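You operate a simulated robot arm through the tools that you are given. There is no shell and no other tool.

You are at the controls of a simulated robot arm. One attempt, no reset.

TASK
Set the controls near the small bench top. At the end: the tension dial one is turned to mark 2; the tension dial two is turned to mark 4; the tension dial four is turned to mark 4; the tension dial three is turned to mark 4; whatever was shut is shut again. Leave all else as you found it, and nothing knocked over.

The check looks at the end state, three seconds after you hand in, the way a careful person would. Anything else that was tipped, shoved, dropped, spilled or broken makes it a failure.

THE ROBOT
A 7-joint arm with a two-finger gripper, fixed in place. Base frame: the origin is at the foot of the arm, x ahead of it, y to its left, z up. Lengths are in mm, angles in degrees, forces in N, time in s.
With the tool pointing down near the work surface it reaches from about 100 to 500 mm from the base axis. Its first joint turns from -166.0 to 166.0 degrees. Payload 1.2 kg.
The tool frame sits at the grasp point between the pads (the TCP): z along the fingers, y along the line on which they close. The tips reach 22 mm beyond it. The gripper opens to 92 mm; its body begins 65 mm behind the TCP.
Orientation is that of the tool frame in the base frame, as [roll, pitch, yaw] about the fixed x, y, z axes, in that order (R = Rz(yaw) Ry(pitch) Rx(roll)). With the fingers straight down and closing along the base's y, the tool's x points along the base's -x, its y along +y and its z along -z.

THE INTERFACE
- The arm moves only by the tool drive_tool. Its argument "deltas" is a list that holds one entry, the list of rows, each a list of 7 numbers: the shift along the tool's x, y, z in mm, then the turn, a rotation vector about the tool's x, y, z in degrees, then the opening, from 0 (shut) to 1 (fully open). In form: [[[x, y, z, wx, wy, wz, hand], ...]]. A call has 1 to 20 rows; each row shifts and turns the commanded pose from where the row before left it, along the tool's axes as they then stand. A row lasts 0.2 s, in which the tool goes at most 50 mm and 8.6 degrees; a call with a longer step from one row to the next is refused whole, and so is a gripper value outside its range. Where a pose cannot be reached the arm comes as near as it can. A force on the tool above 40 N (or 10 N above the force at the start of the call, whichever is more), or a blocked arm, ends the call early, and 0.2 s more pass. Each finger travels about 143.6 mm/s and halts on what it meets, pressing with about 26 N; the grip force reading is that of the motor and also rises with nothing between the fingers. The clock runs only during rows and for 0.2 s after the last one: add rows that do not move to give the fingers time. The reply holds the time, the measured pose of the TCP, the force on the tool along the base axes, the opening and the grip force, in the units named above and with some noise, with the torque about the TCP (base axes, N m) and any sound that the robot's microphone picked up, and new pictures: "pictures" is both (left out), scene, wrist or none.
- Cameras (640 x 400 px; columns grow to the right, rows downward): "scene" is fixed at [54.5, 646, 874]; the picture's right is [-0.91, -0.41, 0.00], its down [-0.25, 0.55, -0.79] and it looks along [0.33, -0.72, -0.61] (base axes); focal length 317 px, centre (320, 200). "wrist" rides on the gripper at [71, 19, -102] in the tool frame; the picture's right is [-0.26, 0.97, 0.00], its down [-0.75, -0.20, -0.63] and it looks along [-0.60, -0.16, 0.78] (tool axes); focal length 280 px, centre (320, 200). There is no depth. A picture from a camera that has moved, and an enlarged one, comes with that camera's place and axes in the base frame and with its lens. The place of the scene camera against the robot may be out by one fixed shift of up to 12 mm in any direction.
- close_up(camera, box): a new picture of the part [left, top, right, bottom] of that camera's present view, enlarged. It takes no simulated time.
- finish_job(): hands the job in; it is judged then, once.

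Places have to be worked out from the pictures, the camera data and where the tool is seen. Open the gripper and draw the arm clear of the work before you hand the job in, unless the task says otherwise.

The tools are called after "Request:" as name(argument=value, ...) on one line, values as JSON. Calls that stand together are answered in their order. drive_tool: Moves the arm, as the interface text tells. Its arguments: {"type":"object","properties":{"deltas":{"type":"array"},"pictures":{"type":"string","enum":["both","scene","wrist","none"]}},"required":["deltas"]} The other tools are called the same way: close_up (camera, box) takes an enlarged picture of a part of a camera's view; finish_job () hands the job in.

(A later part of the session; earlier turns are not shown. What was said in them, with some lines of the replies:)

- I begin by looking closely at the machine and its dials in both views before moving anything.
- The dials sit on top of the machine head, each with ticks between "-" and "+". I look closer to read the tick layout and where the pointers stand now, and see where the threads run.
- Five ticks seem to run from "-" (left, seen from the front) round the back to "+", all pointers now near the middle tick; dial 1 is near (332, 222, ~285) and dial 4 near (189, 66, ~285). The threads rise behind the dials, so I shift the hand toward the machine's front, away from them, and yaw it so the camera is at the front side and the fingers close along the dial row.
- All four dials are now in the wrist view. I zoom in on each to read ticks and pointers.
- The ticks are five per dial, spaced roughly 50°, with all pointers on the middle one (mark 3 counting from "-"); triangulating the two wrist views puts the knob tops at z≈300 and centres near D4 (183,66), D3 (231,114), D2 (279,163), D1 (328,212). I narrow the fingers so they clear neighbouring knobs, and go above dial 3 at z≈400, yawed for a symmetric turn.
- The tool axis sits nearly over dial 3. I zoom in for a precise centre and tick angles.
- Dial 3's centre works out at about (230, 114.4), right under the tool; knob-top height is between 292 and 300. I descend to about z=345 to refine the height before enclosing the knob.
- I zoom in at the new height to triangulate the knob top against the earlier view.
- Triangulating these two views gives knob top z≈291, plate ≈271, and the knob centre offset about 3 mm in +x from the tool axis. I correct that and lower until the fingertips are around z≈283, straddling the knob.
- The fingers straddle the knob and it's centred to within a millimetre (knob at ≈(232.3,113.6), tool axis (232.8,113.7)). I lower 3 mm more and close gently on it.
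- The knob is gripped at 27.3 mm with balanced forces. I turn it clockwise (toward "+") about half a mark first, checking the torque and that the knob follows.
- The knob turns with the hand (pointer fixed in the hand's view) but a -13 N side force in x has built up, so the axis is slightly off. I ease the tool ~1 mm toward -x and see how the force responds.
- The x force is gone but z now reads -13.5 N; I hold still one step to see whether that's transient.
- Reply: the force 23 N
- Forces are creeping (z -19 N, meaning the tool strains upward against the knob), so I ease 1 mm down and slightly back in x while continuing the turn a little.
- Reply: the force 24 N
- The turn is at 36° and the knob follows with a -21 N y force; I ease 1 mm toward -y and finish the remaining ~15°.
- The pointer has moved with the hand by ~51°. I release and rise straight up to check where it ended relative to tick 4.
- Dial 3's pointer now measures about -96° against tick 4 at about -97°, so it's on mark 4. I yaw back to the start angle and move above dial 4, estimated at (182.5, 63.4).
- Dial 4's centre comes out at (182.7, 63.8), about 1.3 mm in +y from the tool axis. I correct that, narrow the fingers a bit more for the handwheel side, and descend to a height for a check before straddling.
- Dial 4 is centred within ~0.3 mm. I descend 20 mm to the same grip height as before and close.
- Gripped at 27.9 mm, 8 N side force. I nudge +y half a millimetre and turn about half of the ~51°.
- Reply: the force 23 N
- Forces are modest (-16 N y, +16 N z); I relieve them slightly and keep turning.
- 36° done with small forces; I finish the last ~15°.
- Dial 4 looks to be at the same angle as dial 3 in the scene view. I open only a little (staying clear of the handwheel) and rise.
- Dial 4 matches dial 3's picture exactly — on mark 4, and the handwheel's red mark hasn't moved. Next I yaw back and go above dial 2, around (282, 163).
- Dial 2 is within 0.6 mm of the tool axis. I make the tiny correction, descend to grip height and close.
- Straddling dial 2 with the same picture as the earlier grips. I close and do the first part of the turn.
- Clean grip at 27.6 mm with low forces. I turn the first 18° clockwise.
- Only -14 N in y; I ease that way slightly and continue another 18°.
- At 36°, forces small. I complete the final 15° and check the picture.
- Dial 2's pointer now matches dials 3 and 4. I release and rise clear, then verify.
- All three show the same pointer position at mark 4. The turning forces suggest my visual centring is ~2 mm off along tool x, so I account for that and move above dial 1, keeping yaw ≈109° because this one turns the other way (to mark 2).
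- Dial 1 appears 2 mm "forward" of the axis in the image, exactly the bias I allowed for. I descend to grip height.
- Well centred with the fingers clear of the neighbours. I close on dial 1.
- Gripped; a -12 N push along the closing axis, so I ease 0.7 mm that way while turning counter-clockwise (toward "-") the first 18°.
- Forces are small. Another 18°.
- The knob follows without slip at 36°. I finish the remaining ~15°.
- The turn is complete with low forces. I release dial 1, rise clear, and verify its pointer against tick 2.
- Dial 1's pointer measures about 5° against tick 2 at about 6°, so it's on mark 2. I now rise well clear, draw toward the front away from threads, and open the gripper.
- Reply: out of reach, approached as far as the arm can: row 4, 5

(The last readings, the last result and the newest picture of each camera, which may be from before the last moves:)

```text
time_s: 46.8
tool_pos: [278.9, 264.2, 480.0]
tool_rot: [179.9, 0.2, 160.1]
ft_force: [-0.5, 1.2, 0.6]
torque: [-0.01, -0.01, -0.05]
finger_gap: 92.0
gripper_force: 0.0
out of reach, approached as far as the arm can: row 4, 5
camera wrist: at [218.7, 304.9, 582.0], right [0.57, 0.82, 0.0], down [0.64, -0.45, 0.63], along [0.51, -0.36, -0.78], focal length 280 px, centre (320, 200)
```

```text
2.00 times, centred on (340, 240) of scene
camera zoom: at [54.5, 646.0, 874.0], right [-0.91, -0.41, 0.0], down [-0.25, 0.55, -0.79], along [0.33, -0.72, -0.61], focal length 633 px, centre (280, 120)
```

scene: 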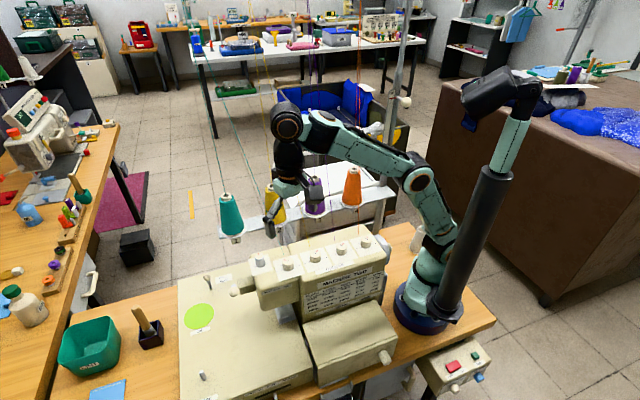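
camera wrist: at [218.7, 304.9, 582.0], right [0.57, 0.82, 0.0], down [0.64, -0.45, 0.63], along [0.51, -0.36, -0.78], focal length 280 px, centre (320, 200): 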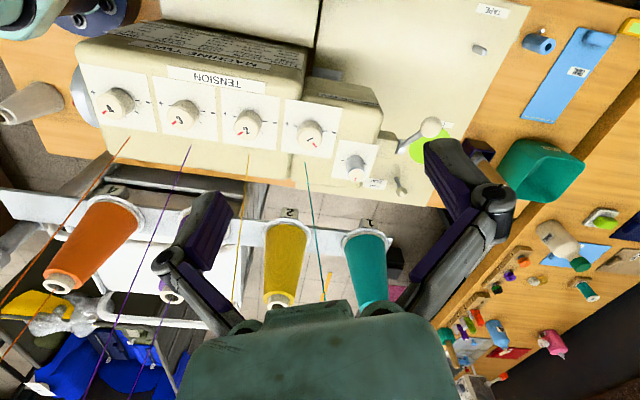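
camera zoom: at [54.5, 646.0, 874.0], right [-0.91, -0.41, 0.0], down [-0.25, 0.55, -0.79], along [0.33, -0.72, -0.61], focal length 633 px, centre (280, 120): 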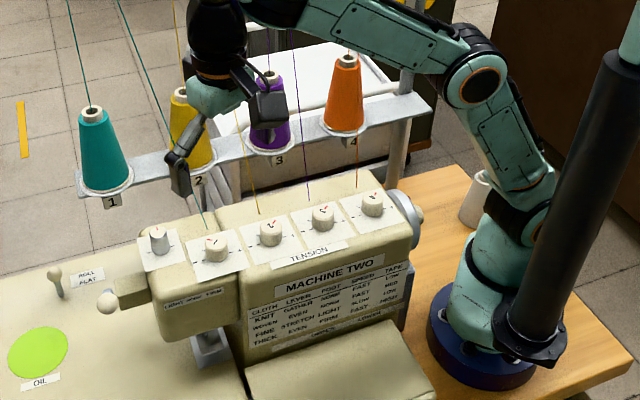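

All dials read as intended and the cones and threads look undisturbed. I do a last close check of the dials from the wrist, the white cone near the arm base, and the left side.

Request:
close_up(camera="scene", box=[360, 200, 488, 280])

Request:
close_up(camera="wrist", box=[80, 70, 380, 190])

Request:
close_up(camera="scene", box=[40, 250, 280, 400])

```text
5.00 times, centred on (424, 240) of scene
camera zoom: at [54.5, 646.0, 874.0], right [-0.91, -0.41, 0.0], down [-0.25, 0.55, -0.79], along [0.33, -0.72, -0.61], focal length 1583 px, centre (-200, 0)
```

zoom: 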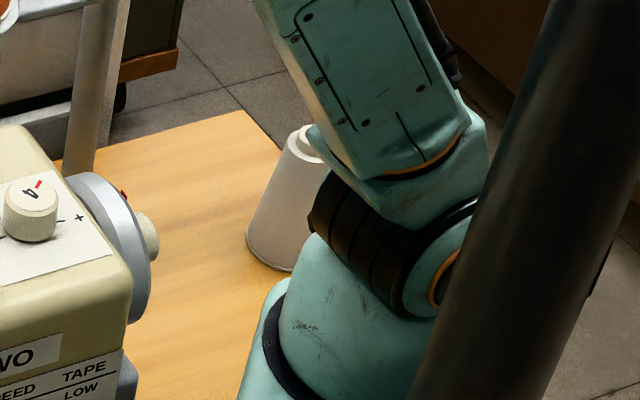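

```text
2.13 times, centred on (230, 130) of wrist
camera zoom: at [218.7, 304.9, 582.0], right [0.57, 0.82, 0.0], down [0.64, -0.45, 0.63], along [0.51, -0.36, -0.78], focal length 598 px, centre (512, 349)
```

zoom: 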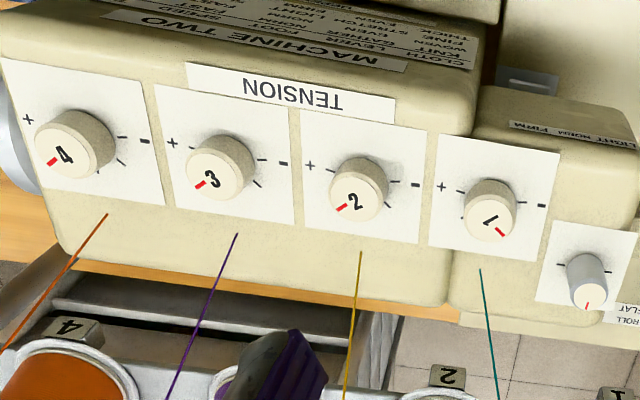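

```text
2.67 times, centred on (160, 325) of scene
camera zoom: at [54.5, 646.0, 874.0], right [-0.91, -0.41, 0.0], down [-0.25, 0.55, -0.79], along [0.33, -0.72, -0.61], focal length 844 px, centre (747, -133)
```

zoom: 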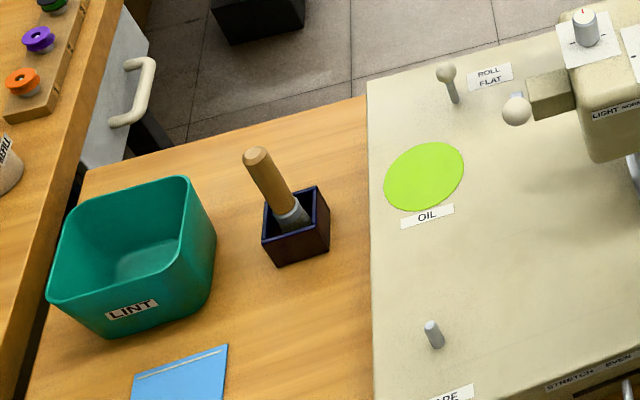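

The white cone stands exactly where it was, the handwheel, foot dial and bench items are unchanged. Dial 1 reads mark 2, and dials 2, 3 and 4 read mark 4. The gripper is open and the arm clear, so I hand in.

Request:
finish_job()

```text
The job is handed in.
```

I turned all four tension dials and handed the job in, but the dial marks have no numbers, so my reading of "mark 2" and "mark 4" is an assumption. I haven't seen a verdict on the job.

| Dial | Now on | Pointer angle | Estimated tick angle |
|---|---|---|---|
| One | Mark 2 | about 5° | about 6° |
| Two | Mark 4 | not measured, looks the same as three | – |
| Three | Mark 4 | about -96° | about -97° |
| Four | Mark 4 | not measured, looks the same as three | – |

- **Mark numbering:** each dial has five unlabelled ticks running from "-" to "+", and all four pointers started on the middle one. I counted 1 to 5 from "-". If the marks are meant to run 0 to 4, all four dials are one tick off.
- **Everything else:** nothing I checked had been opened or disturbed. The handwheel mark, the cones and threads, the "LIGHT / NORM / FIRM" dial and the bench items look as they did at the start.
- **The arm:** the gripper is open and held clear of the machine. The full rise I asked for was slightly out of reach, so the tool stopped at about 480 mm.
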